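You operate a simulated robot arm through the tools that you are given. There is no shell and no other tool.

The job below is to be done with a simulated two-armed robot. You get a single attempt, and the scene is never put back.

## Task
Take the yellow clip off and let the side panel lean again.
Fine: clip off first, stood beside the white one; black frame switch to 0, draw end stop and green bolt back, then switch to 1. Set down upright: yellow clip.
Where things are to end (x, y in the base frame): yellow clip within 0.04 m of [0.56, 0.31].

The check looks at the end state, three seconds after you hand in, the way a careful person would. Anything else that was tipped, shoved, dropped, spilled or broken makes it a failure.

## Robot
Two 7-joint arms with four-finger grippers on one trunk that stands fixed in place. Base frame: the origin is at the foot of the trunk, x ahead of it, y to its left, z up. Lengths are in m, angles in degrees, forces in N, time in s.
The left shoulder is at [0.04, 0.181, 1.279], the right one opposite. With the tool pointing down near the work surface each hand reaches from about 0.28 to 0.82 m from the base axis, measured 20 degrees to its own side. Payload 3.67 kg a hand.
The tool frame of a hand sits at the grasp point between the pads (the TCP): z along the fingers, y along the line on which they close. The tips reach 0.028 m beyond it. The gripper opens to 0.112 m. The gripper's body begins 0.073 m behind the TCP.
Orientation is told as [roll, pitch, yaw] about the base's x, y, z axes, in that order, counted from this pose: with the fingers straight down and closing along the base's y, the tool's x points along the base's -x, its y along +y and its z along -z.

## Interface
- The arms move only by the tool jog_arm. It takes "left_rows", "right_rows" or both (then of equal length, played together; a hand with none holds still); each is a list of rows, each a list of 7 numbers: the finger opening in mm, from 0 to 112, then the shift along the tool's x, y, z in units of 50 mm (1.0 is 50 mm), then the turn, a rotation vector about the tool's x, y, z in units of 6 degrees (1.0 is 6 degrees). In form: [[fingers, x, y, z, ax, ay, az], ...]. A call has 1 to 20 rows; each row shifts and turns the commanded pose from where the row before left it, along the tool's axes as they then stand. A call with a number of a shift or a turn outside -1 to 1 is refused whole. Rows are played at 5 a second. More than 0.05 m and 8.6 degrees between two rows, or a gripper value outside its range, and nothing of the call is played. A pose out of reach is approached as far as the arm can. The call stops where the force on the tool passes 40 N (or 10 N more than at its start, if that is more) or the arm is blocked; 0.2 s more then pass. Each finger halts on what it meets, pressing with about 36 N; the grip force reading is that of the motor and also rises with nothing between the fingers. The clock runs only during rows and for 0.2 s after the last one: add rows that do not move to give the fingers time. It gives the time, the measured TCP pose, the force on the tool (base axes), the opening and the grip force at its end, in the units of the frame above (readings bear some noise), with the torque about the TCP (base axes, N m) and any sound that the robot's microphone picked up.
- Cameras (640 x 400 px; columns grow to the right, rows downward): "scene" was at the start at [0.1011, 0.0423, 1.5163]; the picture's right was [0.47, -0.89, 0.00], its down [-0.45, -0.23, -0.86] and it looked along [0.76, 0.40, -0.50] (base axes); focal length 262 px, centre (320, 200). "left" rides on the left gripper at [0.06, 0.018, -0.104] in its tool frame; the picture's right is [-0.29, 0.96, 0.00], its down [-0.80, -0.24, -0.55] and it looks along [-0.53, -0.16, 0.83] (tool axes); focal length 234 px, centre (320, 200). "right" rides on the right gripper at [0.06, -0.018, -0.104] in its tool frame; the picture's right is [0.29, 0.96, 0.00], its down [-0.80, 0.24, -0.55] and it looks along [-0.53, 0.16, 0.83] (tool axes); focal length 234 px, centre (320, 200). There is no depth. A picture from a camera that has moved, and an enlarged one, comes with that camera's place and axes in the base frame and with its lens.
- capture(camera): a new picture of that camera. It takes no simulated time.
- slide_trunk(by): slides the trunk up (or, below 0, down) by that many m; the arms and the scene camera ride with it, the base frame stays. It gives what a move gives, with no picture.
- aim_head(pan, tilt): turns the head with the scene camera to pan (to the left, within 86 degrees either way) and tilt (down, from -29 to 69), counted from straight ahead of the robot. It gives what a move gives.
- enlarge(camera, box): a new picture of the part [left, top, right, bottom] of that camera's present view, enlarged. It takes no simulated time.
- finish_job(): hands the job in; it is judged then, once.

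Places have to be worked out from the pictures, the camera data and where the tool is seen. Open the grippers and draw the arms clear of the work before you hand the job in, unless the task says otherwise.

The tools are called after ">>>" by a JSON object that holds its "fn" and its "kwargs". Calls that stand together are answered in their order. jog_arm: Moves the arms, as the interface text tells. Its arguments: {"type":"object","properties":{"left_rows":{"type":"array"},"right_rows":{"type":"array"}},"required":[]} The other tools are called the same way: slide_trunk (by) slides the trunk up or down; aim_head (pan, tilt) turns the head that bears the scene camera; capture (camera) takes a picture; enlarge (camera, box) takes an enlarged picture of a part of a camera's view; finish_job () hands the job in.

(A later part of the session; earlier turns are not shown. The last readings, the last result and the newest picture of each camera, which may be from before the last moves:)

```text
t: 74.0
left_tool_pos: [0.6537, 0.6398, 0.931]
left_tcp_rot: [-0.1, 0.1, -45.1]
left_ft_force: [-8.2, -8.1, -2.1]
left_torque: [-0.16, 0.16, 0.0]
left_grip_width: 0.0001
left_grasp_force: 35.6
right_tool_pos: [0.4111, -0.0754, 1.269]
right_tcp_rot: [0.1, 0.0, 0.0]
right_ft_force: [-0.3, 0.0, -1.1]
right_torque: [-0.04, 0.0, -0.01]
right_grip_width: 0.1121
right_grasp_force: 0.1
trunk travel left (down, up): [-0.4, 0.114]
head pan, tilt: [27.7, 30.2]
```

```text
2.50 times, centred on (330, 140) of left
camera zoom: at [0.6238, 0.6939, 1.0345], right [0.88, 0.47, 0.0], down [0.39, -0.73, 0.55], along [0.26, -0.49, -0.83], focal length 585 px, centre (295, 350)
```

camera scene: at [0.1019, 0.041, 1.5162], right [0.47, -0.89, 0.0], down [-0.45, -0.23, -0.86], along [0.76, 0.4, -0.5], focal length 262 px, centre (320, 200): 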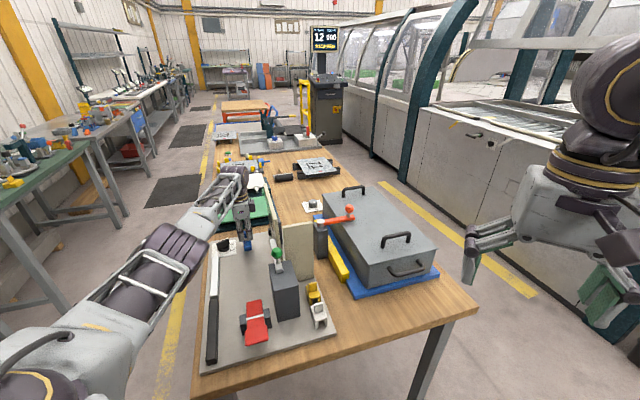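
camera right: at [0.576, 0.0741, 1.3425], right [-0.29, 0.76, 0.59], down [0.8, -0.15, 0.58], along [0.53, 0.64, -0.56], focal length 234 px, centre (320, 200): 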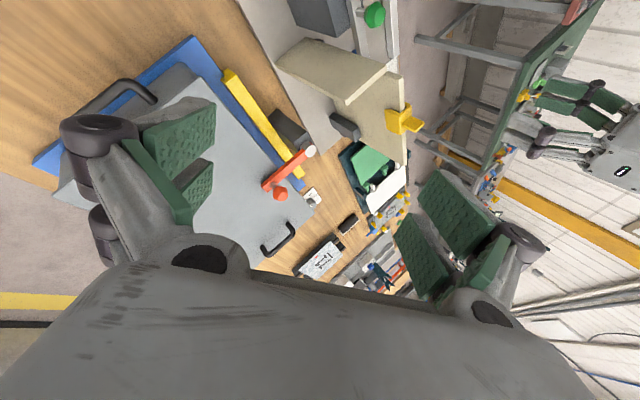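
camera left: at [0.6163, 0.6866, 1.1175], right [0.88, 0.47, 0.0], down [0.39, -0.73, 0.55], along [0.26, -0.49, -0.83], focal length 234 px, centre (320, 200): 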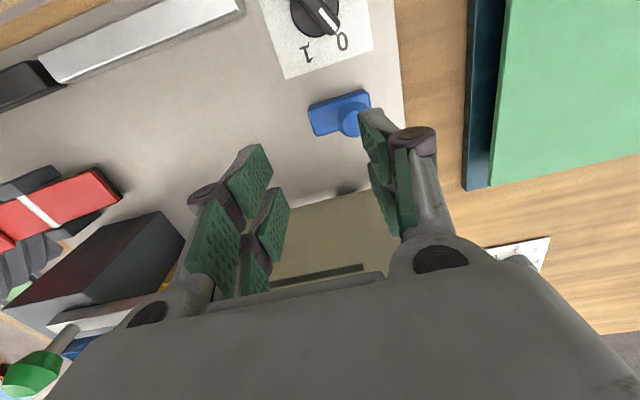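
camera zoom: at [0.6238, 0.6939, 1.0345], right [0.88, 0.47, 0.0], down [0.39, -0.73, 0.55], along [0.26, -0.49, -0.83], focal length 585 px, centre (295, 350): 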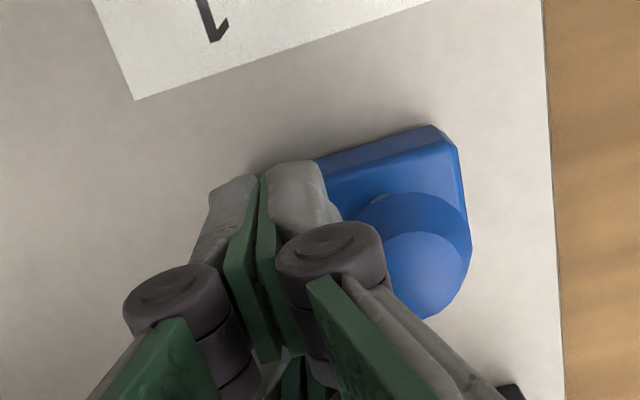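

There is about 11 N of resistance now. One more small step to tell friction from the end of the guide.

>>> {"fn": "jog_arm", "kwargs": {"left_rows": [[0, 0, 0.03, 0, 0, 0, 0], [0, 0, 0.03, 0, 0, 0, 0], [0, 0, 0, 0, 0, 0, 0]]}}

>>> {"fn": "enlarge", "kwargs": {"camera": "left", "box": [230, 60, 430, 220]}}

```text
t: 74.8
left_tool_pos: [0.6539, 0.6399, 0.9301]
left_tcp_rot: [-0.4, 0.3, -45.0]
left_ft_force: [-25.3, -28.0, -11.4]
left_torque: [-0.56, 0.5, -0.02]
left_grip_width: 0.0001
left_grasp_force: 35.8
right_tool_pos: [0.4094, -0.0754, 1.27]
right_tcp_rot: [0.2, -0.1, 0.0]
right_ft_force: [-0.1, 0.2, 0.1]
right_torque: [-0.02, 0.02, 0.03]
right_grip_width: 0.1118
right_grasp_force: 0.0
trunk travel left (down, up): [-0.4, 0.114]
head pan, tilt: [27.7, 30.2]
```

```text
2.50 times, centred on (330, 140) of left
camera zoom: at [0.6247, 0.6945, 1.0348], right [0.88, 0.47, -0.01], down [0.4, -0.73, 0.55], along [0.26, -0.49, -0.83], focal length 585 px, centre (295, 350)
```

zoom: 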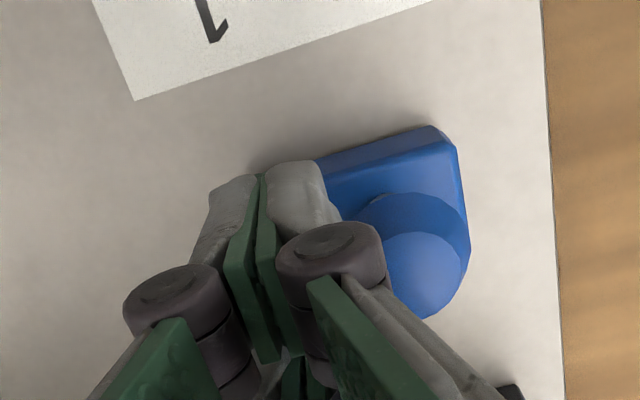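

The force jumped to 38 N with no motion: the end stop is fully back at the end of its guide. I back off, rise to z≈1.23 and go above the green bolt's knob.

>>> {"fn": "jog_arm", "kwargs": {"left_rows": [[0, 0, -0.1, 0, 0, 0, 0], [0, 0, -0.2, 0, 0, 0, 0], [0, 0, 0, -0.5, 0, 0, 0], [0, 0, 0, -0.9, 0, 0, 0], [40, 0, 0, -0.9, 0, 0, 0], [60, 0, 0, -0.9, 0, 0, 0], [60, 0, 0, -0.9, 0, 0, 0], [60, 0, 0, -0.9, 0, 0, 0], [60, 0, 0, -0.9, 0, 0, 0], [60, -0.276, -0.83, 0, 0, 0, 0], [60, -0.276, -0.83, 0, 0, 0, 0], [60, -0.276, -0.83, 0, 0, 0, 0], [60, -0.276, -0.83, 0, 0, 0, 0], [60, -0.276, -0.83, 0, 0, 0, 0], [60, -0.276, -0.83, 0, 0, 0, 0], [60, 0, 0, 0, 0, 0, 0]]}}

>>> {"fn": "capture", "kwargs": {"camera": "left"}}

>>> {"fn": "capture", "kwargs": {"camera": "scene"}}

```text
t: 78.2
left_tool_pos: [0.5248, 0.3988, 1.2261]
left_tcp_rot: [0.0, 0.1, -45.0]
left_ft_force: [0.2, 0.6, -0.4]
left_torque: [0.01, -0.01, 0.02]
left_grip_width: 0.0599
left_grasp_force: 0.2
right_tool_pos: [0.4124, -0.0737, 1.2698]
right_tcp_rot: [0.1, -0.1, 0.0]
right_ft_force: [0.6, -0.6, -1.2]
right_torque: [-0.01, -0.01, 0.03]
right_grip_width: 0.1121
right_grasp_force: 0.1
trunk travel left (down, up): [-0.4, 0.114]
head pan, tilt: [27.7, 30.2]
```

```text
taken
camera left: at [0.4953, 0.4531, 1.3282], right [0.88, 0.47, 0.0], down [0.39, -0.73, 0.55], along [0.26, -0.49, -0.83], focal length 234 px, centre (320, 200)
```

left: 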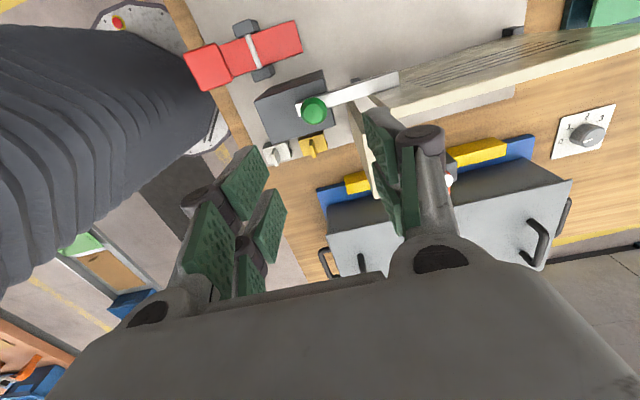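

```text
taken
camera scene: at [0.1013, 0.043, 1.5162], right [0.47, -0.88, 0.0], down [-0.45, -0.23, -0.86], along [0.76, 0.4, -0.5], focal length 262 px, centre (320, 200)
```

scene: 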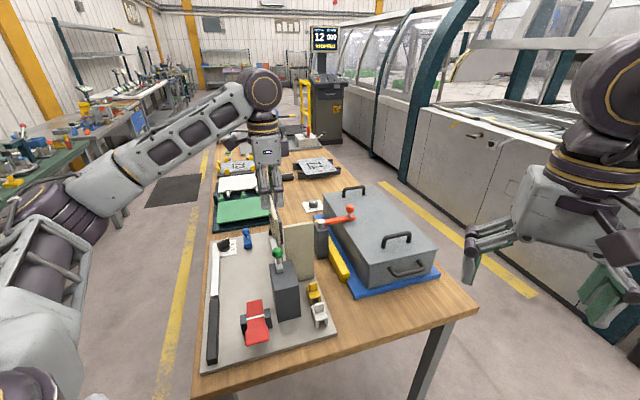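

>>> {"fn": "enlarge", "kwargs": {"camera": "left", "box": [240, 50, 440, 170]}}

>>> {"fn": "enlarge", "kwargs": {"camera": "scene", "box": [250, 220, 330, 280]}}

```text
3.20 times, centred on (340, 110) of left
camera zoom: at [0.4953, 0.4531, 1.3282], right [0.88, 0.47, 0.0], down [0.39, -0.73, 0.55], along [0.26, -0.49, -0.83], focal length 749 px, centre (256, 488)
```

zoom: 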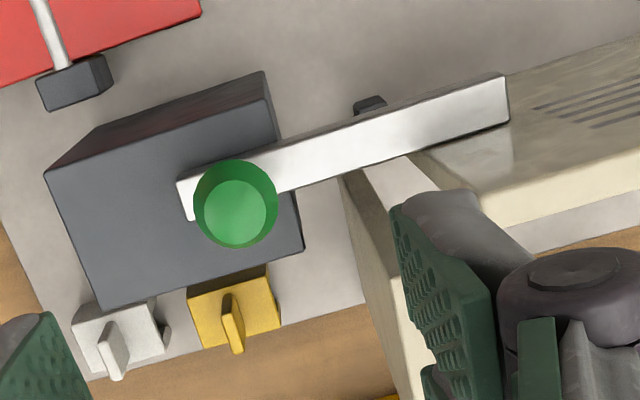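

```text
6.67 times, centred on (290, 250) of scene
camera zoom: at [0.1013, 0.043, 1.5162], right [0.47, -0.88, 0.0], down [-0.45, -0.23, -0.86], along [0.76, 0.4, -0.5], focal length 1749 px, centre (520, -133)
```

zoom: 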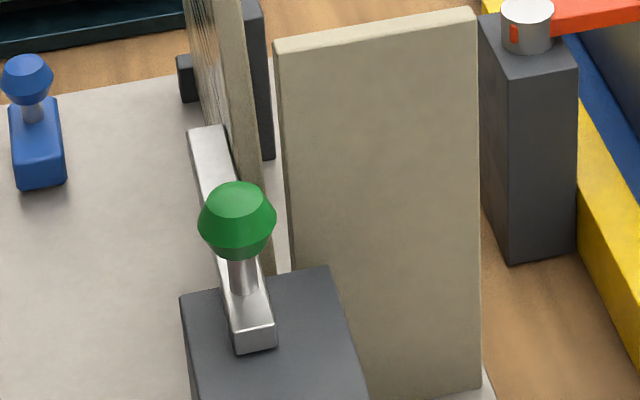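

The green knob is at about (0.519, 0.391, 1.04), on the rear end of its bar; the plain panel's edge is 3 cm behind the bolt line, so there's room. I go down to z≈1.10 above it with 44 mm opening and check.

>>> {"fn": "jog_arm", "kwargs": {"left_rows": [[44, 0.054, -0.186, 0.2, 0, 0, 0], [44, 0, 0, 0.8, 0, 0, 0], [44, 0, 0, 0.8, 0, 0, 0], [44, 0, 0, 0.7, 0, 0, 0], [44, 0, 0, 0, 0, 0, 0]]}}

>>> {"fn": "enlarge", "kwargs": {"camera": "left", "box": [230, 60, 430, 200]}}

>>> {"fn": "enlarge", "kwargs": {"camera": "scene", "box": [250, 200, 330, 280]}}

```text
t: 79.4
left_tool_pos: [0.5173, 0.3938, 1.1006]
left_tcp_rot: [0.0, -0.1, -45.1]
left_ft_force: [-0.1, 0.2, 0.1]
left_torque: [0.05, -0.01, 0.03]
left_grip_width: 0.0438
left_grasp_force: 0.0
right_tool_pos: [0.4124, -0.0743, 1.2689]
right_tcp_rot: [0.0, 0.0, 0.0]
right_ft_force: [-0.3, -0.9, 0.0]
right_torque: [0.01, 0.02, 0.0]
right_grip_width: 0.1121
right_grasp_force: 0.0
trunk travel left (down, up): [-0.4, 0.114]
head pan, tilt: [27.7, 30.2]
```

```text
2.86 times, centred on (330, 130) of left
camera zoom: at [0.4879, 0.4484, 1.2045], right [0.88, 0.47, 0.0], down [0.39, -0.73, 0.55], along [0.26, -0.49, -0.83], focal length 669 px, centre (291, 400)
```

zoom: 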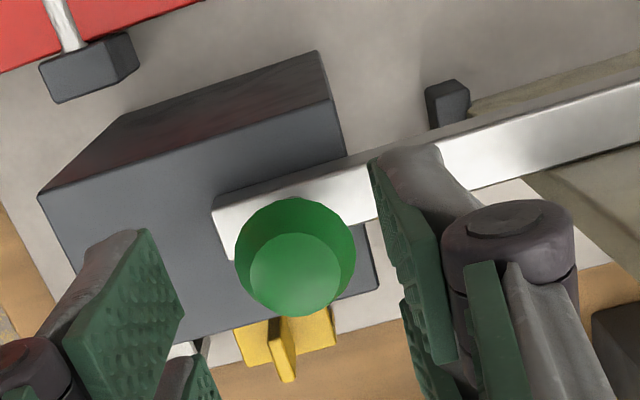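

```text
5.00 times, centred on (290, 240) of scene
camera zoom: at [0.1011, 0.0422, 1.5163], right [0.47, -0.88, 0.0], down [-0.45, -0.23, -0.86], along [0.76, 0.4, -0.5], focal length 1312 px, centre (470, 0)
```

zoom: 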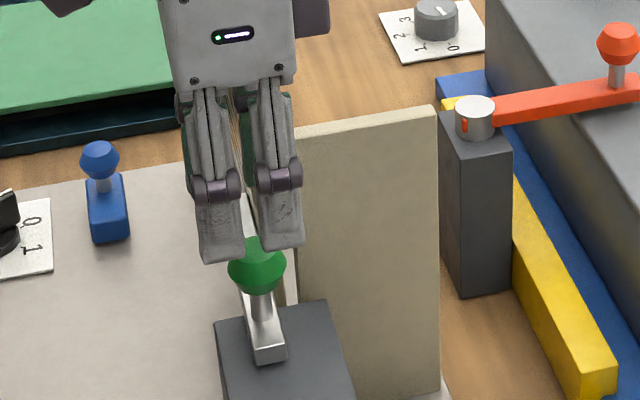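

Aligned within 2 mm. I shift 3 mm more away from the plain panel, lower around the knob and close.

>>> {"fn": "jog_arm", "kwargs": {"left_rows": [[44, 0.06, 0, 0.2, 0, 0, 0], [44, 0, 0, 0.4, 0, 0, 0], [44, 0, 0, 0.4, 0, 0, 0], [44, 0, 0, 0.14, 0, 0, 0], [36, 0, 0, 0, 0, 0, 0], [28, 0, 0, 0, 0, 0, 0], [22, 0, 0, 0, 0, 0, 0], [18, 0, 0, 0, 0, 0, 0], [18, 0, 0, 0, 0, 0, 0]]}}

>>> {"fn": "enlarge", "kwargs": {"camera": "left", "box": [230, 60, 430, 200]}}

>>> {"fn": "enlarge", "kwargs": {"camera": "scene", "box": [250, 200, 330, 280]}}

```text
t: 81.4
left_tool_pos: [0.5156, 0.3965, 1.0435]
left_tcp_rot: [0.0, 0.0, -45.0]
left_ft_force: [-0.1, -0.5, -0.6]
left_torque: [-0.01, -0.01, 0.02]
left_grip_width: 0.03
left_grasp_force: 44.7
right_tool_pos: [0.4129, -0.0748, 1.2701]
right_tcp_rot: [0.0, -0.1, 0.0]
right_ft_force: [-0.5, -0.1, -0.3]
right_torque: [0.0, 0.02, -0.02]
right_grip_width: 0.1123
right_grasp_force: 0.1
trunk travel left (down, up): [-0.4, 0.114]
head pan, tilt: [27.7, 30.2]
```

```text
2.86 times, centred on (330, 130) of left
camera zoom: at [0.4855, 0.4508, 1.1472], right [0.88, 0.47, 0.0], down [0.39, -0.73, 0.55], along [0.26, -0.49, -0.83], focal length 669 px, centre (291, 400)
```

zoom: 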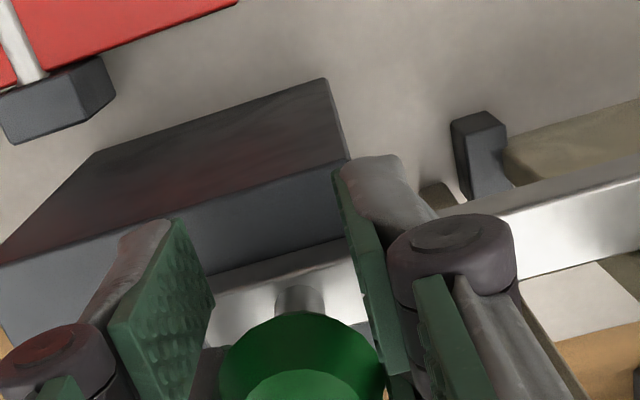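

```text
5.00 times, centred on (290, 240) of scene
camera zoom: at [0.101, 0.0422, 1.5163], right [0.47, -0.89, 0.0], down [-0.45, -0.23, -0.86], along [0.76, 0.4, -0.5], focal length 1312 px, centre (470, 0)
```

zoom: 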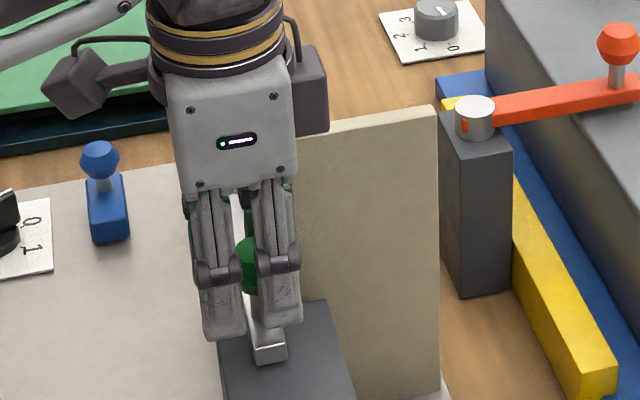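

The green knob is held (30 mm, 45 N). I draw it back slowly, 2 cm at first, watching forces and the panel.

>>> {"fn": "jog_arm", "kwargs": {"left_rows": [[18, 0, -0.06, 0, 0, 0, 0], [18, 0, -0.1, 0, 0, 0, 0], [18, 0, -0.1, 0, 0, 0, 0], [18, 0, -0.1, 0, 0, 0, 0], [18, 0, 0, 0, 0, 0, 0]]}}

>>> {"fn": "enlarge", "kwargs": {"camera": "left", "box": [230, 60, 430, 200]}}

>>> {"fn": "enlarge", "kwargs": {"camera": "scene", "box": [250, 200, 330, 280]}}

```text
t: 82.6
left_tool_pos: [0.5033, 0.3837, 1.0447]
left_tcp_rot: [-0.1, 0.1, -45.0]
left_ft_force: [-4.9, 5.3, -3.5]
left_torque: [0.02, -0.1, 0.08]
left_grip_width: 0.0299
left_grasp_force: 44.8
right_tool_pos: [0.4128, -0.0736, 1.2698]
right_tcp_rot: [-0.1, 0.0, 0.0]
right_ft_force: [0.2, -0.1, 0.1]
right_torque: [-0.05, 0.0, -0.01]
right_grip_width: 0.1121
right_grasp_force: 0.0
trunk travel left (down, up): [-0.4, 0.114]
head pan, tilt: [27.7, 30.2]
```

```text
2.86 times, centred on (330, 130) of left
camera zoom: at [0.4737, 0.4389, 1.1473], right [0.88, 0.47, 0.0], down [0.39, -0.73, 0.55], along [0.26, -0.49, -0.83], focal length 669 px, centre (291, 400)
```

zoom: 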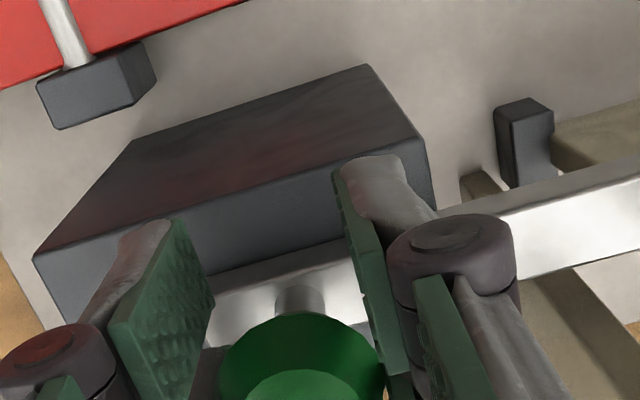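

```text
5.00 times, centred on (290, 240) of scene
camera zoom: at [0.1004, 0.0434, 1.5163], right [0.47, -0.88, 0.0], down [-0.45, -0.24, -0.86], along [0.76, 0.4, -0.5], focal length 1312 px, centre (470, 0)
```

zoom: 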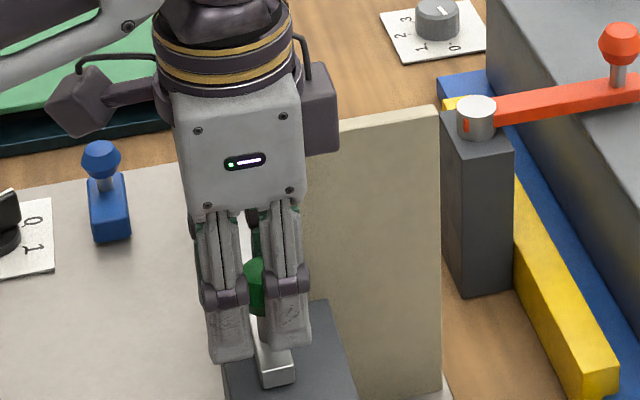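

The bolt slides with the hand. I correct 1 mm sideways and keep drawing until it stops.

>>> {"fn": "jog_arm", "kwargs": {"left_rows": [[18, 0.02, -0.1, 0, 0, 0, 0], [18, 0, -0.1, 0, 0, 0, 0], [18, 0, -0.1, 0, 0, 0, 0], [18, 0, -0.1, 0, 0, 0, 0], [18, 0, 0, 0, 0, 0, 0]]}}

>>> {"fn": "enlarge", "kwargs": {"camera": "left", "box": [230, 60, 430, 200]}}

>>> {"fn": "enlarge", "kwargs": {"camera": "scene", "box": [240, 180, 340, 280]}}

```text
t: 83.8
left_tool_pos: [0.489, 0.3699, 1.044]
left_tcp_rot: [0.1, 0.0, -45.1]
left_ft_force: [-5.9, 4.9, -5.3]
left_torque: [0.35, 0.4, -0.02]
left_grip_width: 0.0302
left_grasp_force: 45.6
right_tool_pos: [0.4129, -0.0725, 1.2702]
right_tcp_rot: [0.0, 0.0, 0.0]
right_ft_force: [0.9, 0.4, -0.9]
right_torque: [0.01, 0.01, -0.02]
right_grip_width: 0.1121
right_grasp_force: 0.0
trunk travel left (down, up): [-0.4, 0.114]
head pan, tilt: [27.7, 30.2]
```

```text
2.86 times, centred on (330, 130) of left
camera zoom: at [0.4592, 0.4244, 1.1472], right [0.88, 0.47, 0.0], down [0.39, -0.73, 0.55], along [0.26, -0.49, -0.83], focal length 669 px, centre (291, 400)
```

zoom: 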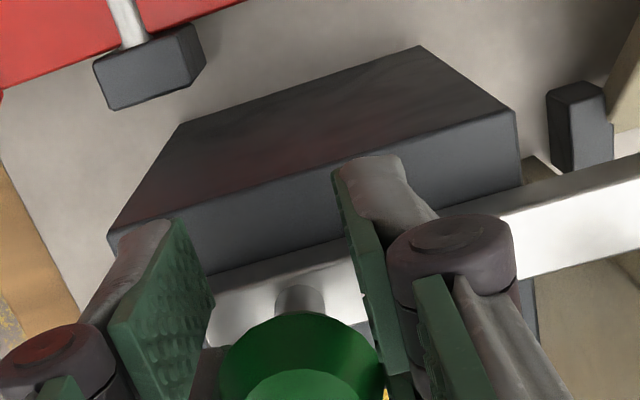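

```text
4.00 times, centred on (290, 230) of scene
camera zoom: at [0.1007, 0.0434, 1.5163], right [0.47, -0.88, 0.0], down [-0.45, -0.23, -0.86], along [0.76, 0.4, -0.5], focal length 1049 px, centre (440, 80)
```

zoom: 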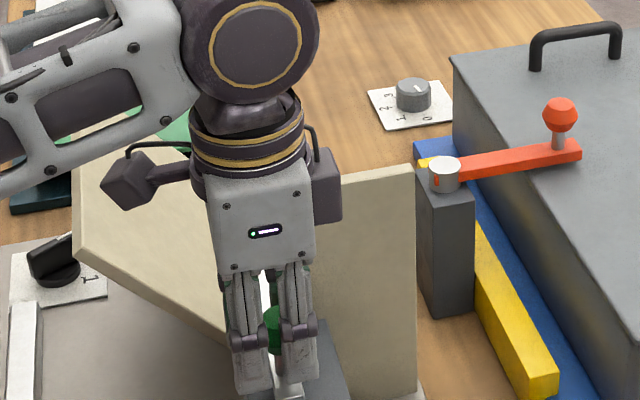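

The ribbed panel has started to lean forward. I look at the whole scene before doing anything else.

>>> {"fn": "capture", "kwargs": {"camera": "scene"}}

>>> {"fn": "capture", "kwargs": {"camera": "left"}}

>>> {"fn": "enlarge", "kwargs": {"camera": "scene", "box": [190, 190, 310, 290]}}

```text
taken
camera scene: at [0.1007, 0.0434, 1.5163], right [0.47, -0.88, 0.0], down [-0.45, -0.23, -0.86], along [0.76, 0.4, -0.5], focal length 262 px, centre (320, 200)
```

scene: 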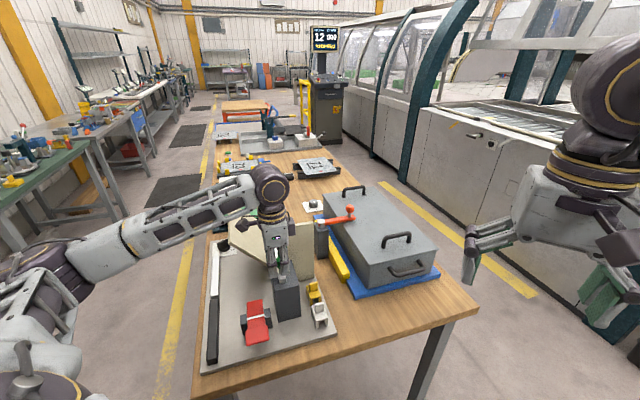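

```text
taken
camera left: at [0.4592, 0.4244, 1.1472], right [0.88, 0.47, 0.0], down [0.39, -0.73, 0.55], along [0.26, -0.49, -0.83], focal length 234 px, centre (320, 200)
```

left: 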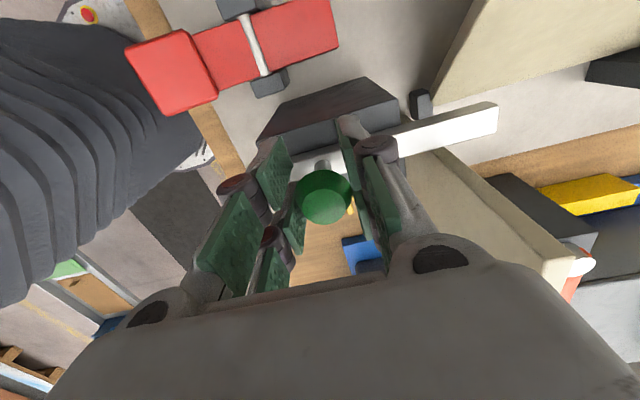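

```text
4.00 times, centred on (250, 240) of scene
camera zoom: at [0.1007, 0.0434, 1.5163], right [0.47, -0.88, 0.0], down [-0.45, -0.23, -0.86], along [0.76, 0.4, -0.5], focal length 1049 px, centre (600, 40)
```

zoom: 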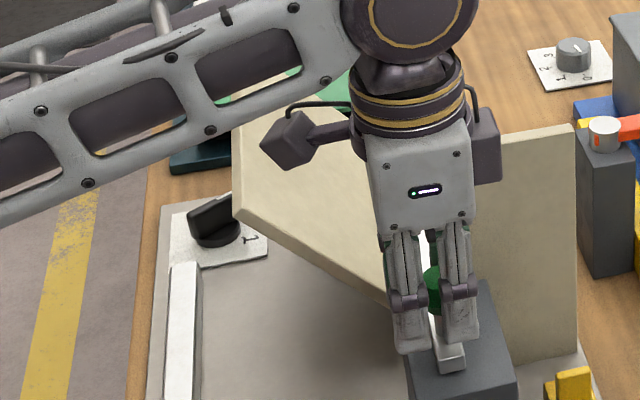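

The panel is moving toward its leaning position, as intended by the task. I hold still briefly and see where it settles.

>>> {"fn": "jog_arm", "kwargs": {"left_rows": [[18, 0, 0, 0, 0, 0, 0], [18, 0, 0, 0, 0, 0, 0], [18, 0, 0, 0, 0, 0, 0]]}}

>>> {"fn": "enlarge", "kwargs": {"camera": "scene", "box": [190, 190, 310, 290]}}

>>> {"fn": "capture", "kwargs": {"camera": "left"}}

```text
t: 84.6
left_tool_pos: [0.4888, 0.3706, 1.0442]
left_tcp_rot: [0.0, 0.1, -45.1]
left_ft_force: [-6.3, 4.8, -7.0]
left_torque: [0.15, 0.17, 0.03]
left_grip_width: 0.0301
left_grasp_force: 45.1
right_tool_pos: [0.4128, -0.0727, 1.2704]
right_tcp_rot: [0.0, 0.0, -0.1]
right_ft_force: [0.2, -0.2, 0.8]
right_torque: [0.0, -0.03, -0.01]
right_grip_width: 0.112
right_grasp_force: 0.0
trunk travel left (down, up): [-0.4, 0.114]
head pan, tilt: [27.7, 30.2]
```

```text
4.00 times, centred on (250, 240) of scene
camera zoom: at [0.1007, 0.0434, 1.5163], right [0.47, -0.88, 0.0], down [-0.45, -0.24, -0.86], along [0.76, 0.4, -0.5], focal length 1049 px, centre (600, 40)
```

zoom: 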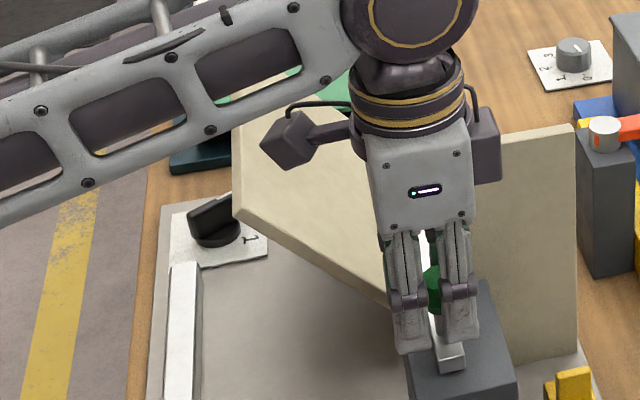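

```text
taken
camera left: at [0.4594, 0.4246, 1.1472], right [0.88, 0.47, 0.0], down [0.39, -0.73, 0.55], along [0.26, -0.49, -0.83], focal length 234 px, centre (320, 200)
```

left: 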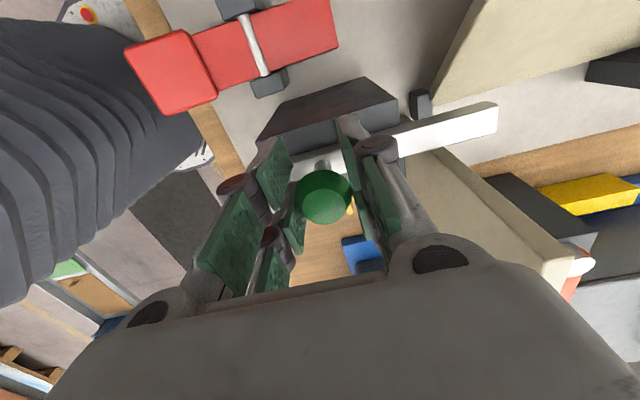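

The panel has come to rest leaning. I continue drawing the bolt to its own end stop, easing the side load.

>>> {"fn": "jog_arm", "kwargs": {"left_rows": [[18, 0.03, -0.06, 0.01, 0, 0, 0], [18, 0, -0.1, 0, 0, 0, 0], [18, 0, -0.1, 0, 0, 0, 0], [18, 0, 0, 0, 0, 0, 0]]}}

>>> {"fn": "capture", "kwargs": {"camera": "left"}}

```text
t: 85.6
left_tool_pos: [0.4842, 0.3649, 1.0435]
left_tcp_rot: [0.2, -0.2, -44.8]
left_ft_force: [23.8, 15.8, 10.3]
left_torque: [0.5, -0.06, 0.19]
left_grip_width: 0.0301
left_grasp_force: 45.4
right_tool_pos: [0.4169, -0.0718, 1.2689]
right_tcp_rot: [0.1, 0.1, 0.0]
right_ft_force: [-0.7, 0.6, -0.3]
right_torque: [0.04, 0.0, -0.02]
right_grip_width: 0.1119
right_grasp_force: 0.2
trunk travel left (down, up): [-0.4, 0.114]
head pan, tilt: [27.7, 30.2]
```

```text
taken
camera left: at [0.4527, 0.4185, 1.1471], right [0.88, 0.48, 0.0], down [0.39, -0.73, 0.56], along [0.27, -0.49, -0.83], focal length 234 px, centre (320, 200)
```

left: 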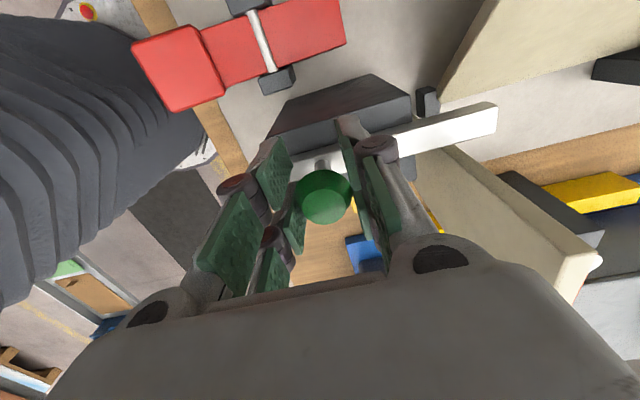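

About 28 N opposing: the bolt is at the end of its travel (≈45 mm back). I relax 3 mm, open and lift off.

>>> {"fn": "jog_arm", "kwargs": {"left_rows": [[18, 0, 0.07, 0, 0, 0, 0], [30, 0, 0, 0, 0, 0, 0], [42, 0, 0, 0, 0, 0, 0], [48, 0, 0, 0, 0, 0, 0], [48, 0, 0, -0.3, 0, 0, 0], [48, 0, 0, -0.7, 0, 0, 0], [48, 0, 0, -0.9, 0, 0, 0], [48, 0, 0, -0.9, 0, 0, 0], [48, 0, 0, -0.9, 0, 0, 0], [48, 0, 0, 0, 0, 0, 0]]}}

>>> {"fn": "capture", "kwargs": {"camera": "left"}}

>>> {"fn": "capture", "kwargs": {"camera": "scene"}}

>>> {"fn": "enlarge", "kwargs": {"camera": "scene", "box": [190, 200, 350, 340]}}

```text
t: 87.8
left_tool_pos: [0.481, 0.3623, 1.2316]
left_tcp_rot: [0.1, 0.1, -45.1]
left_ft_force: [-0.7, -0.6, 0.4]
left_torque: [0.04, 0.0, -0.03]
left_grip_width: 0.0481
left_grasp_force: 0.0
right_tool_pos: [0.4111, -0.0758, 1.2707]
right_tcp_rot: [0.1, -0.1, 0.0]
right_ft_force: [-0.8, -0.4, -0.2]
right_torque: [0.01, -0.03, -0.01]
right_grip_width: 0.1118
right_grasp_force: 0.0
trunk travel left (down, up): [-0.4, 0.114]
head pan, tilt: [27.7, 30.2]
```

```text
taken
camera left: at [0.4508, 0.4161, 1.3344], right [0.88, 0.47, 0.0], down [0.39, -0.73, 0.55], along [0.26, -0.49, -0.83], focal length 234 px, centre (320, 200)
```

left: 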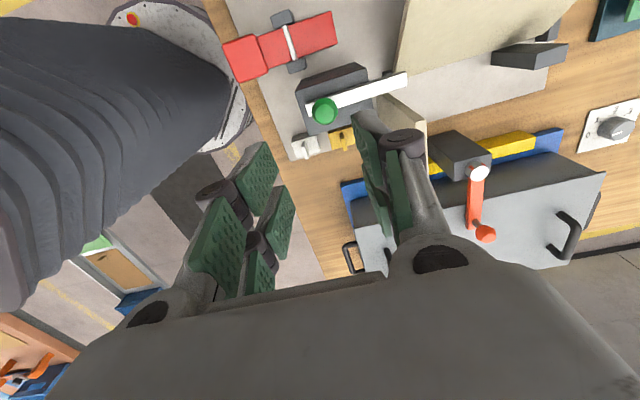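

```text
taken
camera scene: at [0.0989, 0.0405, 1.5166], right [0.47, -0.89, 0.0], down [-0.44, -0.23, -0.87], along [0.77, 0.4, -0.5], focal length 262 px, centre (320, 200)
```

scene: 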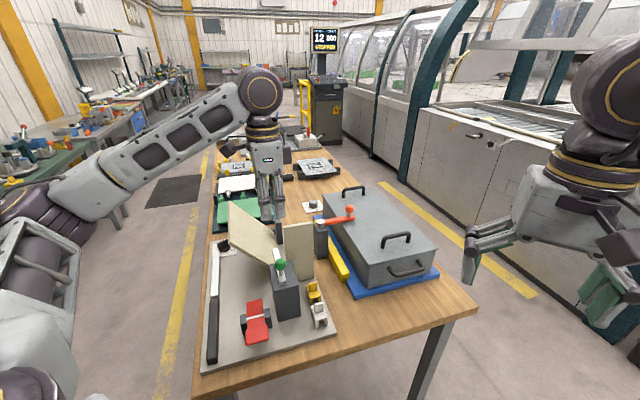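

```text
2.86 times, centred on (270, 270) of scene
camera zoom: at [0.0989, 0.0405, 1.5166], right [0.47, -0.89, 0.0], down [-0.44, -0.23, -0.87], along [0.77, 0.4, -0.5], focal length 750 px, centre (463, 0)
```

zoom: 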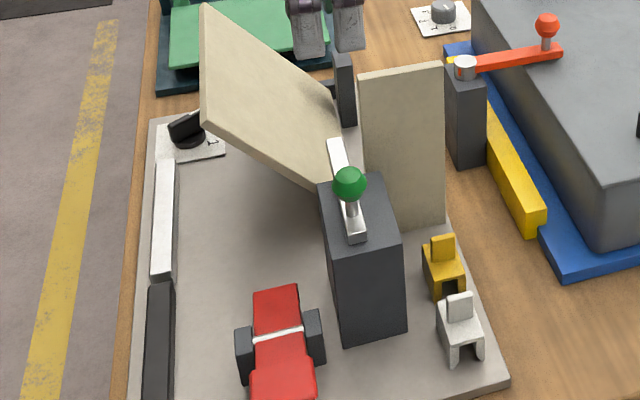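

The panel rests leaning (about 30° forward) and the bolt and stop are back. Only the switch to 1 remains; the leaning panel's top edge is now near it, so I will approach from the outer side. First yaw to -15 and travel at z≈1.23 to beside the switch.

>>> {"fn": "jog_arm", "kwargs": {"left_rows": [[48, 0, 0, 0, 0, 0, -1], [48, 0, 0, 0, 0, 0, -1], [48, 0, 0, 0, 0, 0, -1], [48, 0, 0, 0, 0, 0, -1], [48, 0, 0, 0, 0, 0, -1], [48, 0.052, 0.861, 0, 0, 0, 0], [48, 0.052, 0.861, 0, 0, 0, 0], [48, 0.052, 0.861, 0, 0, 0, 0], [48, 0.052, 0.861, 0, 0, 0, 0], [48, 0.052, 0.861, 0, 0, 0, 0], [48, 0.052, 0.861, 0, 0, 0, 0], [48, 0.052, 0.861, 0, 0, 0, 0], [48, 0.052, 0.861, 0, 0, 0, 0], [48, 0, 0, 0, 0, 0, 0]]}}

>>> {"fn": "capture", "kwargs": {"camera": "left"}}

>>> {"fn": "enlarge", "kwargs": {"camera": "scene", "box": [190, 190, 350, 340]}}

```text
t: 90.8
left_tool_pos: [0.5517, 0.7022, 1.2282]
left_tcp_rot: [0.0, 0.0, -15.1]
left_ft_force: [-0.4, -0.2, -0.1]
left_torque: [-0.02, -0.01, 0.02]
left_grip_width: 0.0481
left_grasp_force: 0.1
right_tool_pos: [0.4129, -0.0752, 1.2691]
right_tcp_rot: [0.1, 0.1, 0.0]
right_ft_force: [-0.5, -0.3, -0.6]
right_torque: [-0.01, -0.04, 0.0]
right_grip_width: 0.1119
right_grasp_force: 0.1
trunk travel left (down, up): [-0.4, 0.114]
head pan, tilt: [27.7, 30.2]
```

```text
taken
camera left: at [0.4984, 0.7335, 1.3321], right [0.53, 0.85, 0.0], down [0.71, -0.44, 0.55], along [0.47, -0.29, -0.83], focal length 234 px, centre (320, 200)
```

left: 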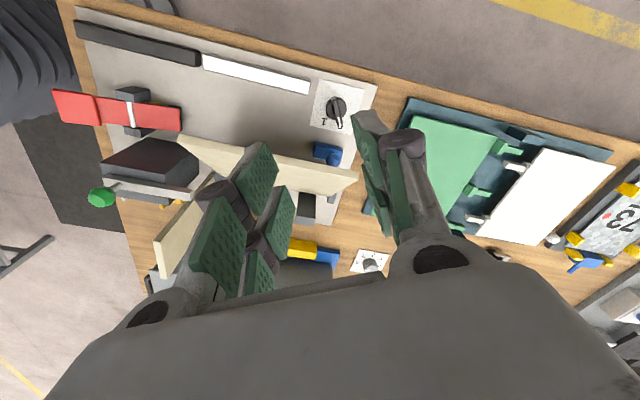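

```text
2.67 times, centred on (270, 265) of scene
camera zoom: at [0.1006, 0.0417, 1.5163], right [0.47, -0.89, 0.0], down [-0.45, -0.23, -0.86], along [0.76, 0.4, -0.5], focal length 700 px, centre (453, 27)
```

zoom: 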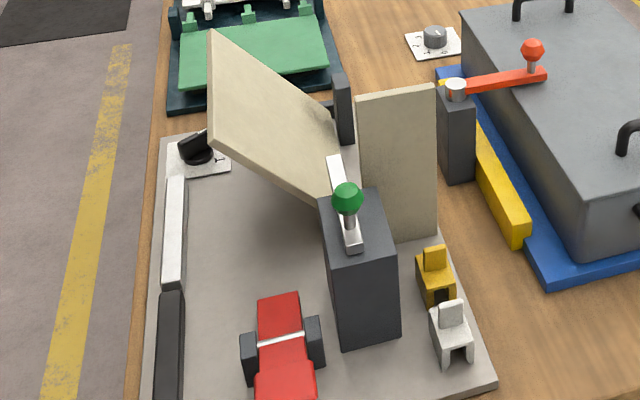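

I zoom in to measure the panel's top edge relative to the switch.

>>> {"fn": "enlarge", "kwargs": {"camera": "left", "box": [170, 70, 390, 210]}}

>>> {"fn": "enlarge", "kwargs": {"camera": "left", "box": [290, 70, 380, 130]}}

```text
2.86 times, centred on (280, 140) of left
camera zoom: at [0.4984, 0.7335, 1.3321], right [0.53, 0.85, 0.0], down [0.71, -0.44, 0.55], along [0.47, -0.29, -0.83], focal length 669 px, centre (434, 371)
```

zoom: 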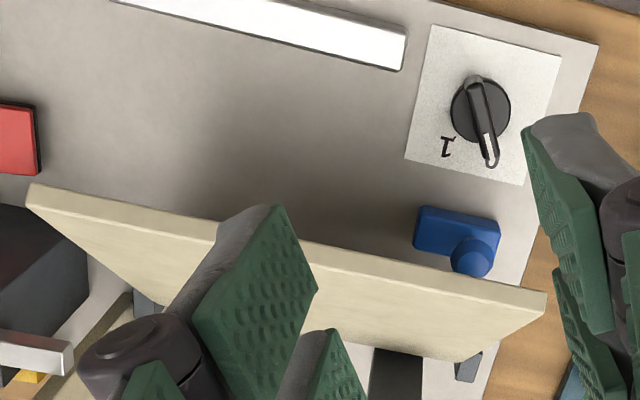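

```text
6.67 times, centred on (335, 100) of left
camera zoom: at [0.4984, 0.7335, 1.3321], right [0.53, 0.85, 0.0], down [0.71, -0.44, 0.55], along [0.47, -0.29, -0.83], focal length 1561 px, centre (220, 867)
```

zoom: 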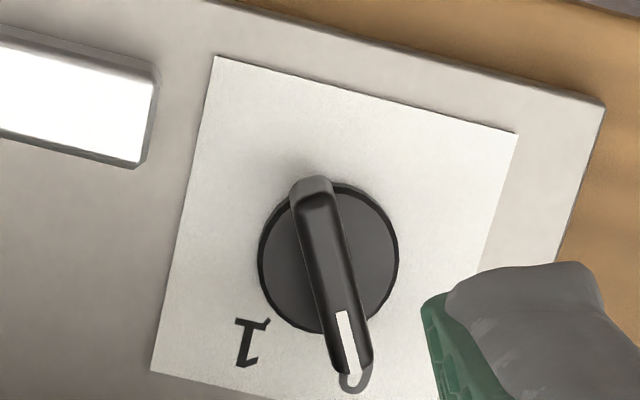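

The panel's top outer edge runs along y'≈0.032 at z≈1.04; the switch centre is (0.599, 0.708), y'≈0.077. I lean the hand 15° away from the panel and come down above the switch to z≈1.02.

>>> {"fn": "jog_arm", "kwargs": {"left_rows": [[44, 0, 0, 0, 0.417, -0.722, 0], [44, 0, 0, 0, 0.417, -0.722, 0], [44, 0, 0, 0, 0.417, -0.722, 0], [44, 0.034, 0.193, 0.828, 0, 0, 0], [44, 0.034, 0.193, 0.828, 0, 0, 0], [44, 0.034, 0.193, 0.828, 0, 0, 0], [44, 0.034, 0.193, 0.828, 0, 0, 0], [44, 0.034, 0.193, 0.828, 0, 0, 0], [44, 0, 0, 0, 0, 0, 0]]}}

>>> {"fn": "capture", "kwargs": {"camera": "left"}}

>>> {"fn": "enlarge", "kwargs": {"camera": "scene", "box": [180, 190, 280, 270]}}

```text
t: 92.8
left_tool_pos: [0.5949, 0.7104, 1.0199]
left_tcp_rot: [-7.5, -13.0, -14.2]
left_ft_force: [-1.0, 0.0, -1.0]
left_torque: [-0.01, -0.03, 0.01]
left_grip_width: 0.0437
left_grasp_force: 0.0
right_tool_pos: [0.4126, -0.0737, 1.269]
right_tcp_rot: [0.2, 0.0, 0.0]
right_ft_force: [-1.1, -0.2, -0.2]
right_torque: [-0.04, -0.01, 0.01]
right_grip_width: 0.1119
right_grasp_force: 0.2
trunk travel left (down, up): [-0.4, 0.114]
head pan, tilt: [27.7, 30.2]
```

```text
taken
camera left: at [0.5231, 0.7598, 1.1052], right [0.53, 0.84, -0.06], down [0.59, -0.32, 0.74], along [0.61, -0.43, -0.66], focal length 234 px, centre (320, 200)
```

left: 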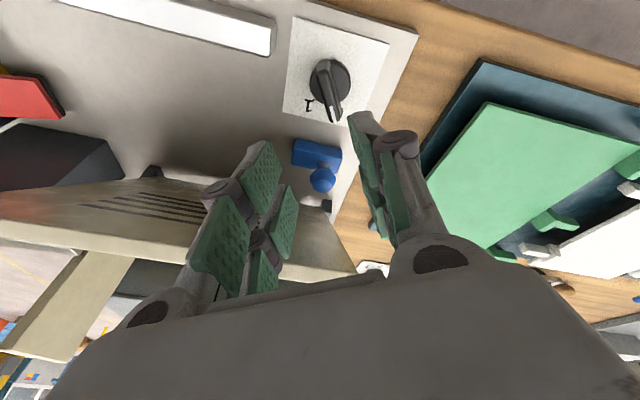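

```text
5.00 times, centred on (230, 230) of scene
camera zoom: at [0.1004, 0.042, 1.5164], right [0.47, -0.88, 0.0], down [-0.45, -0.23, -0.86], along [0.76, 0.4, -0.5], focal length 1312 px, centre (770, 50)
```

zoom: 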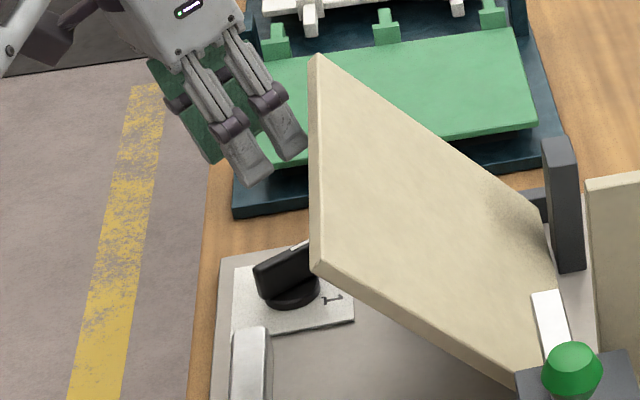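

Still well aligned (disk centre (0.598, 0.709)). I lower along the vertical to straddle the handle.

>>> {"fn": "jog_arm", "kwargs": {"left_rows": [[44, 0.145, 0.1, 0.4975, 0, 0, 0], [44, 0.115, 0.066, 0.4975, 0, 0, 0], [44, 0.115, 0.066, 0.4975, 0, 0, 0], [44, 0.115, 0.066, 0.4975, 0, 0, 0], [44, 0, 0, 0, 0, 0, 0]]}}

>>> {"fn": "enlarge", "kwargs": {"camera": "left", "box": [240, 60, 440, 220]}}

>>> {"fn": "enlarge", "kwargs": {"camera": "scene", "box": [180, 190, 280, 270]}}

```text
t: 94.0
left_tool_pos: [0.5926, 0.7128, 0.9175]
left_tcp_rot: [-7.5, -12.9, -14.2]
left_ft_force: [-0.5, 0.1, 0.4]
left_torque: [0.04, 0.01, 0.01]
left_grip_width: 0.044
left_grasp_force: 0.0
right_tool_pos: [0.4119, -0.0751, 1.2695]
right_tcp_rot: [0.1, 0.0, 0.0]
right_ft_force: [0.2, -0.1, 0.6]
right_torque: [0.02, -0.02, -0.01]
right_grip_width: 0.1121
right_grasp_force: 0.0
trunk travel left (down, up): [-0.4, 0.114]
head pan, tilt: [27.7, 30.2]
```

```text
2.50 times, centred on (340, 140) of left
camera zoom: at [0.5207, 0.7628, 1.0013], right [0.53, 0.84, -0.06], down [0.59, -0.32, 0.74], along [0.61, -0.43, -0.66], focal length 585 px, centre (270, 350)
```

zoom: 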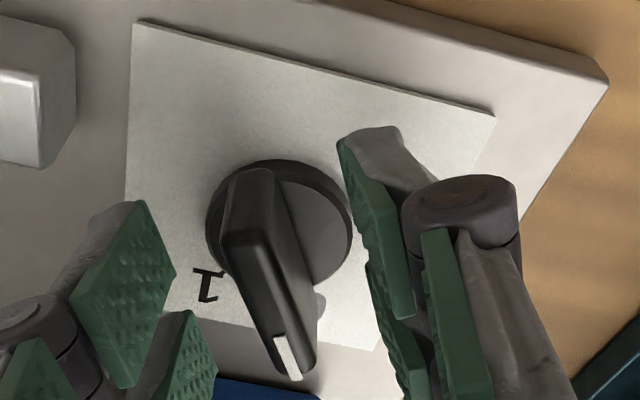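

```text
5.00 times, centred on (230, 230) of scene
camera zoom: at [0.1007, 0.0419, 1.5164], right [0.47, -0.89, 0.0], down [-0.45, -0.23, -0.86], along [0.76, 0.4, -0.5], focal length 1312 px, centre (770, 50)
```

zoom: 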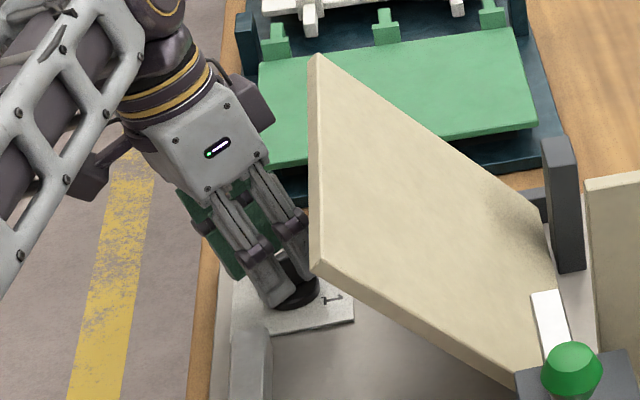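

Handle straddled, and the hand clears the panel. I close to a 21 mm cage.

>>> {"fn": "jog_arm", "kwargs": {"left_rows": [[34, 0, 0, 0, 0, 0, 0], [26, 0, 0, 0, 0, 0, 0], [21, 0, 0, 0, 0, 0, 0], [21, 0, 0, 0, 0, 0, 0]]}}

>>> {"fn": "enlarge", "kwargs": {"camera": "left", "box": [240, 60, 440, 220]}}

```text
t: 95.0
left_tool_pos: [0.5917, 0.7131, 0.9173]
left_tcp_rot: [-7.6, -12.9, -14.1]
left_ft_force: [-0.2, -0.5, -0.9]
left_torque: [-0.01, 0.01, 0.01]
left_grip_width: 0.021
left_grasp_force: 0.0
right_tool_pos: [0.4129, -0.0729, 1.2696]
right_tcp_rot: [0.0, 0.1, 0.0]
right_ft_force: [0.0, 0.0, -0.3]
right_torque: [0.0, 0.02, 0.02]
right_grip_width: 0.1119
right_grasp_force: 0.0
trunk travel left (down, up): [-0.4, 0.114]
head pan, tilt: [27.7, 30.2]
```

```text
2.50 times, centred on (340, 140) of left
camera zoom: at [0.521, 0.763, 1.0013], right [0.53, 0.84, -0.06], down [0.59, -0.32, 0.74], along [0.61, -0.43, -0.66], focal length 585 px, centre (270, 350)
```

zoom: 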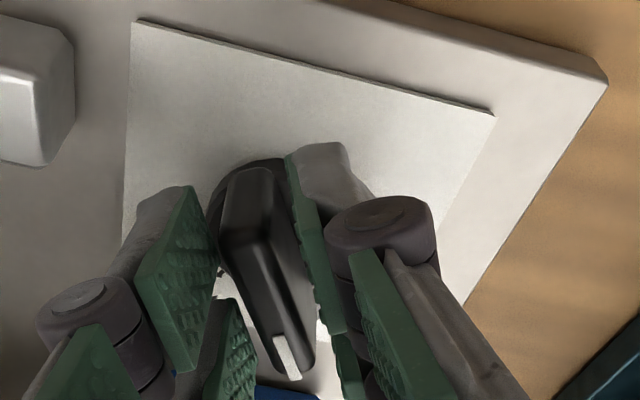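

Caged without touching. I turn 30° clockwise about the tool axis and check.

>>> {"fn": "jog_arm", "kwargs": {"left_rows": [[21, 0, 0, 0, 0, 0, 1], [21, 0, 0, 0, 0, 0, 1], [21, 0, 0, 0, 0, 0, 1], [21, 0, 0, 0, 0, 0, 1], [21, 0, 0, 0, 0, 0, 1], [21, 0, 0, 0, 0, 0, 0]]}}

>>> {"fn": "enlarge", "kwargs": {"camera": "left", "box": [240, 60, 440, 220]}}

>>> {"fn": "enlarge", "kwargs": {"camera": "scene", "box": [180, 190, 280, 270]}}

```text
t: 96.4
left_tool_pos: [0.5936, 0.7139, 0.9169]
left_tcp_rot: [-0.1, -15.0, -45.2]
left_ft_force: [-0.2, 0.7, -0.5]
left_torque: [0.0, 0.01, -0.01]
left_grip_width: 0.0213
left_grasp_force: 0.1
right_tool_pos: [0.4132, -0.0739, 1.2694]
right_tcp_rot: [-0.1, 0.0, 0.0]
right_ft_force: [-0.1, 0.2, -0.4]
right_torque: [-0.01, 0.0, 0.02]
right_grip_width: 0.1122
right_grasp_force: 0.1
trunk travel left (down, up): [-0.4, 0.114]
head pan, tilt: [27.7, 30.2]
```

```text
2.50 times, centred on (340, 140) of left
camera zoom: at [0.5455, 0.7854, 1.0009], right [0.88, 0.48, 0.07], down [0.27, -0.61, 0.74], along [0.4, -0.63, -0.67], focal length 585 px, centre (270, 350)
```

zoom: 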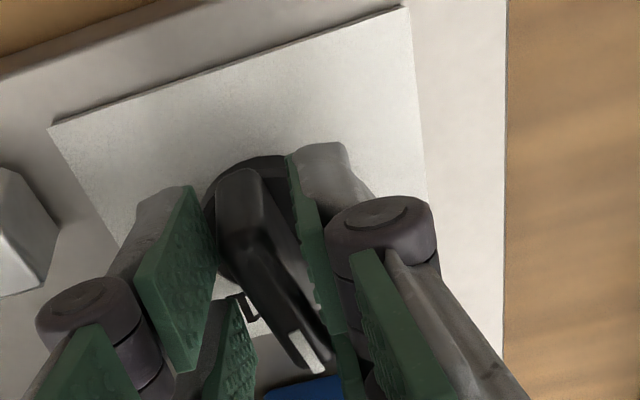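

```text
5.00 times, centred on (230, 230) of scene
camera zoom: at [0.1011, 0.0423, 1.5163], right [0.47, -0.89, 0.0], down [-0.45, -0.23, -0.86], along [0.76, 0.4, -0.5], focal length 1312 px, centre (770, 50)
```

zoom: 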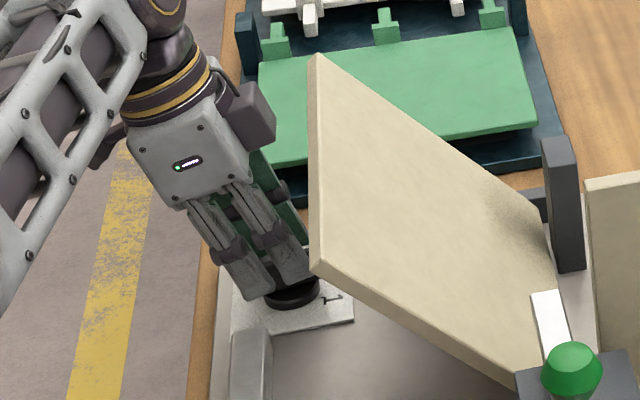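

It follows with some slack, and the hand clears the panel. I go on 30° plus a little for the slack.

>>> {"fn": "jog_arm", "kwargs": {"left_rows": [[21, 0, 0, 0, 0, 0, 1], [21, 0, 0, 0, 0, 0, 1], [21, 0, 0, 0, 0, 0, 1], [21, 0, 0, 0, 0, 0, 1], [21, 0, 0, 0, 0, 0, 1], [21, 0, 0, 0, 0, 0, 0]]}}

>>> {"fn": "enlarge", "kwargs": {"camera": "left", "box": [240, 60, 440, 220]}}

>>> {"fn": "enlarge", "kwargs": {"camera": "scene", "box": [180, 190, 280, 270]}}

```text
t: 97.8
left_tool_pos: [0.5936, 0.714, 0.9179]
left_tcp_rot: [7.6, -12.9, -76.0]
left_ft_force: [-0.4, -0.1, -0.6]
left_torque: [-0.02, -0.01, 0.01]
left_grip_width: 0.0209
left_grasp_force: 0.2
right_tool_pos: [0.4122, -0.0736, 1.2694]
right_tcp_rot: [0.1, -0.1, -0.1]
right_ft_force: [0.8, 0.0, -0.1]
right_torque: [0.02, 0.03, 0.05]
right_grip_width: 0.1119
right_grasp_force: 0.0
trunk travel left (down, up): [-0.4, 0.114]
head pan, tilt: [27.7, 30.2]
```

```text
2.50 times, centred on (340, 140) of left
camera zoom: at [0.5768, 0.7933, 1.0057], right [0.98, -0.02, 0.19], down [-0.14, -0.72, 0.68], along [0.12, -0.7, -0.71], focal length 585 px, centre (270, 350)
```

zoom: 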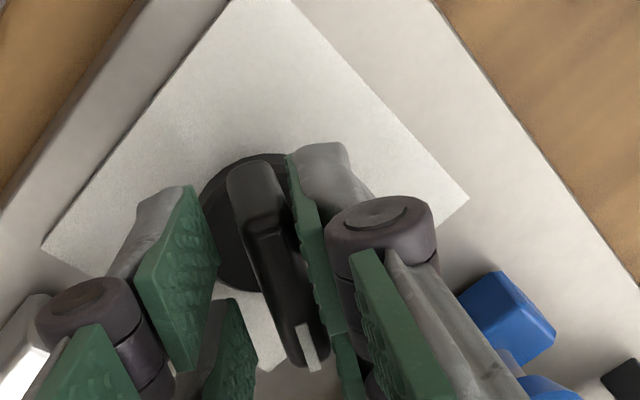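

```text
5.00 times, centred on (230, 230) of scene
camera zoom: at [0.1011, 0.0422, 1.5163], right [0.47, -0.89, 0.0], down [-0.45, -0.23, -0.86], along [0.76, 0.4, -0.5], focal length 1312 px, centre (770, 50)
```

zoom: 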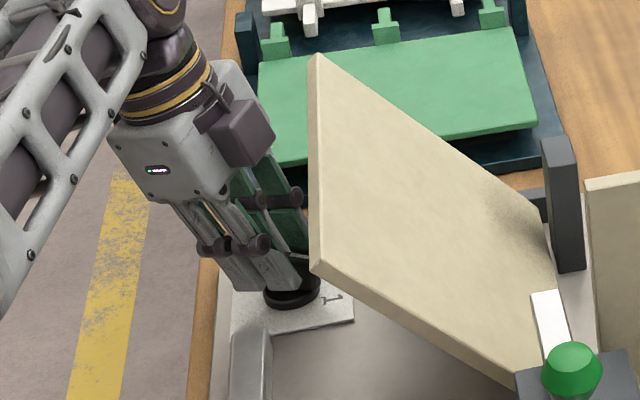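

The handle has turned with only a few degrees of lag. I add 6° more to bring it fully to 1.

>>> {"fn": "jog_arm", "kwargs": {"left_rows": [[21, 0, 0, 0, 0, 0, 0.6], [21, 0, 0, 0, 0, 0, 0.5], [21, 0, 0, 0, 0, 0, 0]]}}

>>> {"fn": "enlarge", "kwargs": {"camera": "left", "box": [240, 60, 440, 220]}}

```text
t: 98.6
left_tool_pos: [0.5941, 0.714, 0.9178]
left_tcp_rot: [9.1, -12.0, -82.7]
left_ft_force: [4.9, 1.5, 1.3]
left_torque: [0.02, -0.04, 0.14]
left_grip_width: 0.0234
left_grasp_force: 2.2
right_tool_pos: [0.4124, -0.0737, 1.2699]
right_tcp_rot: [0.1, -0.1, 0.0]
right_ft_force: [0.5, 0.3, -0.2]
right_torque: [-0.02, 0.0, 0.06]
right_grip_width: 0.1118
right_grasp_force: 0.1
trunk travel left (down, up): [-0.4, 0.114]
head pan, tilt: [27.7, 30.2]
```

```text
2.50 times, centred on (340, 140) of left
camera zoom: at [0.5845, 0.7933, 1.0069], right [0.97, -0.13, 0.21], down [-0.24, -0.71, 0.66], along [0.06, -0.69, -0.72], focal length 585 px, centre (270, 350)
```

zoom: 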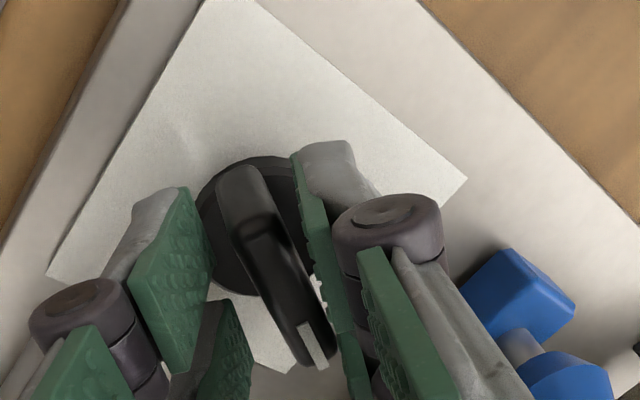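

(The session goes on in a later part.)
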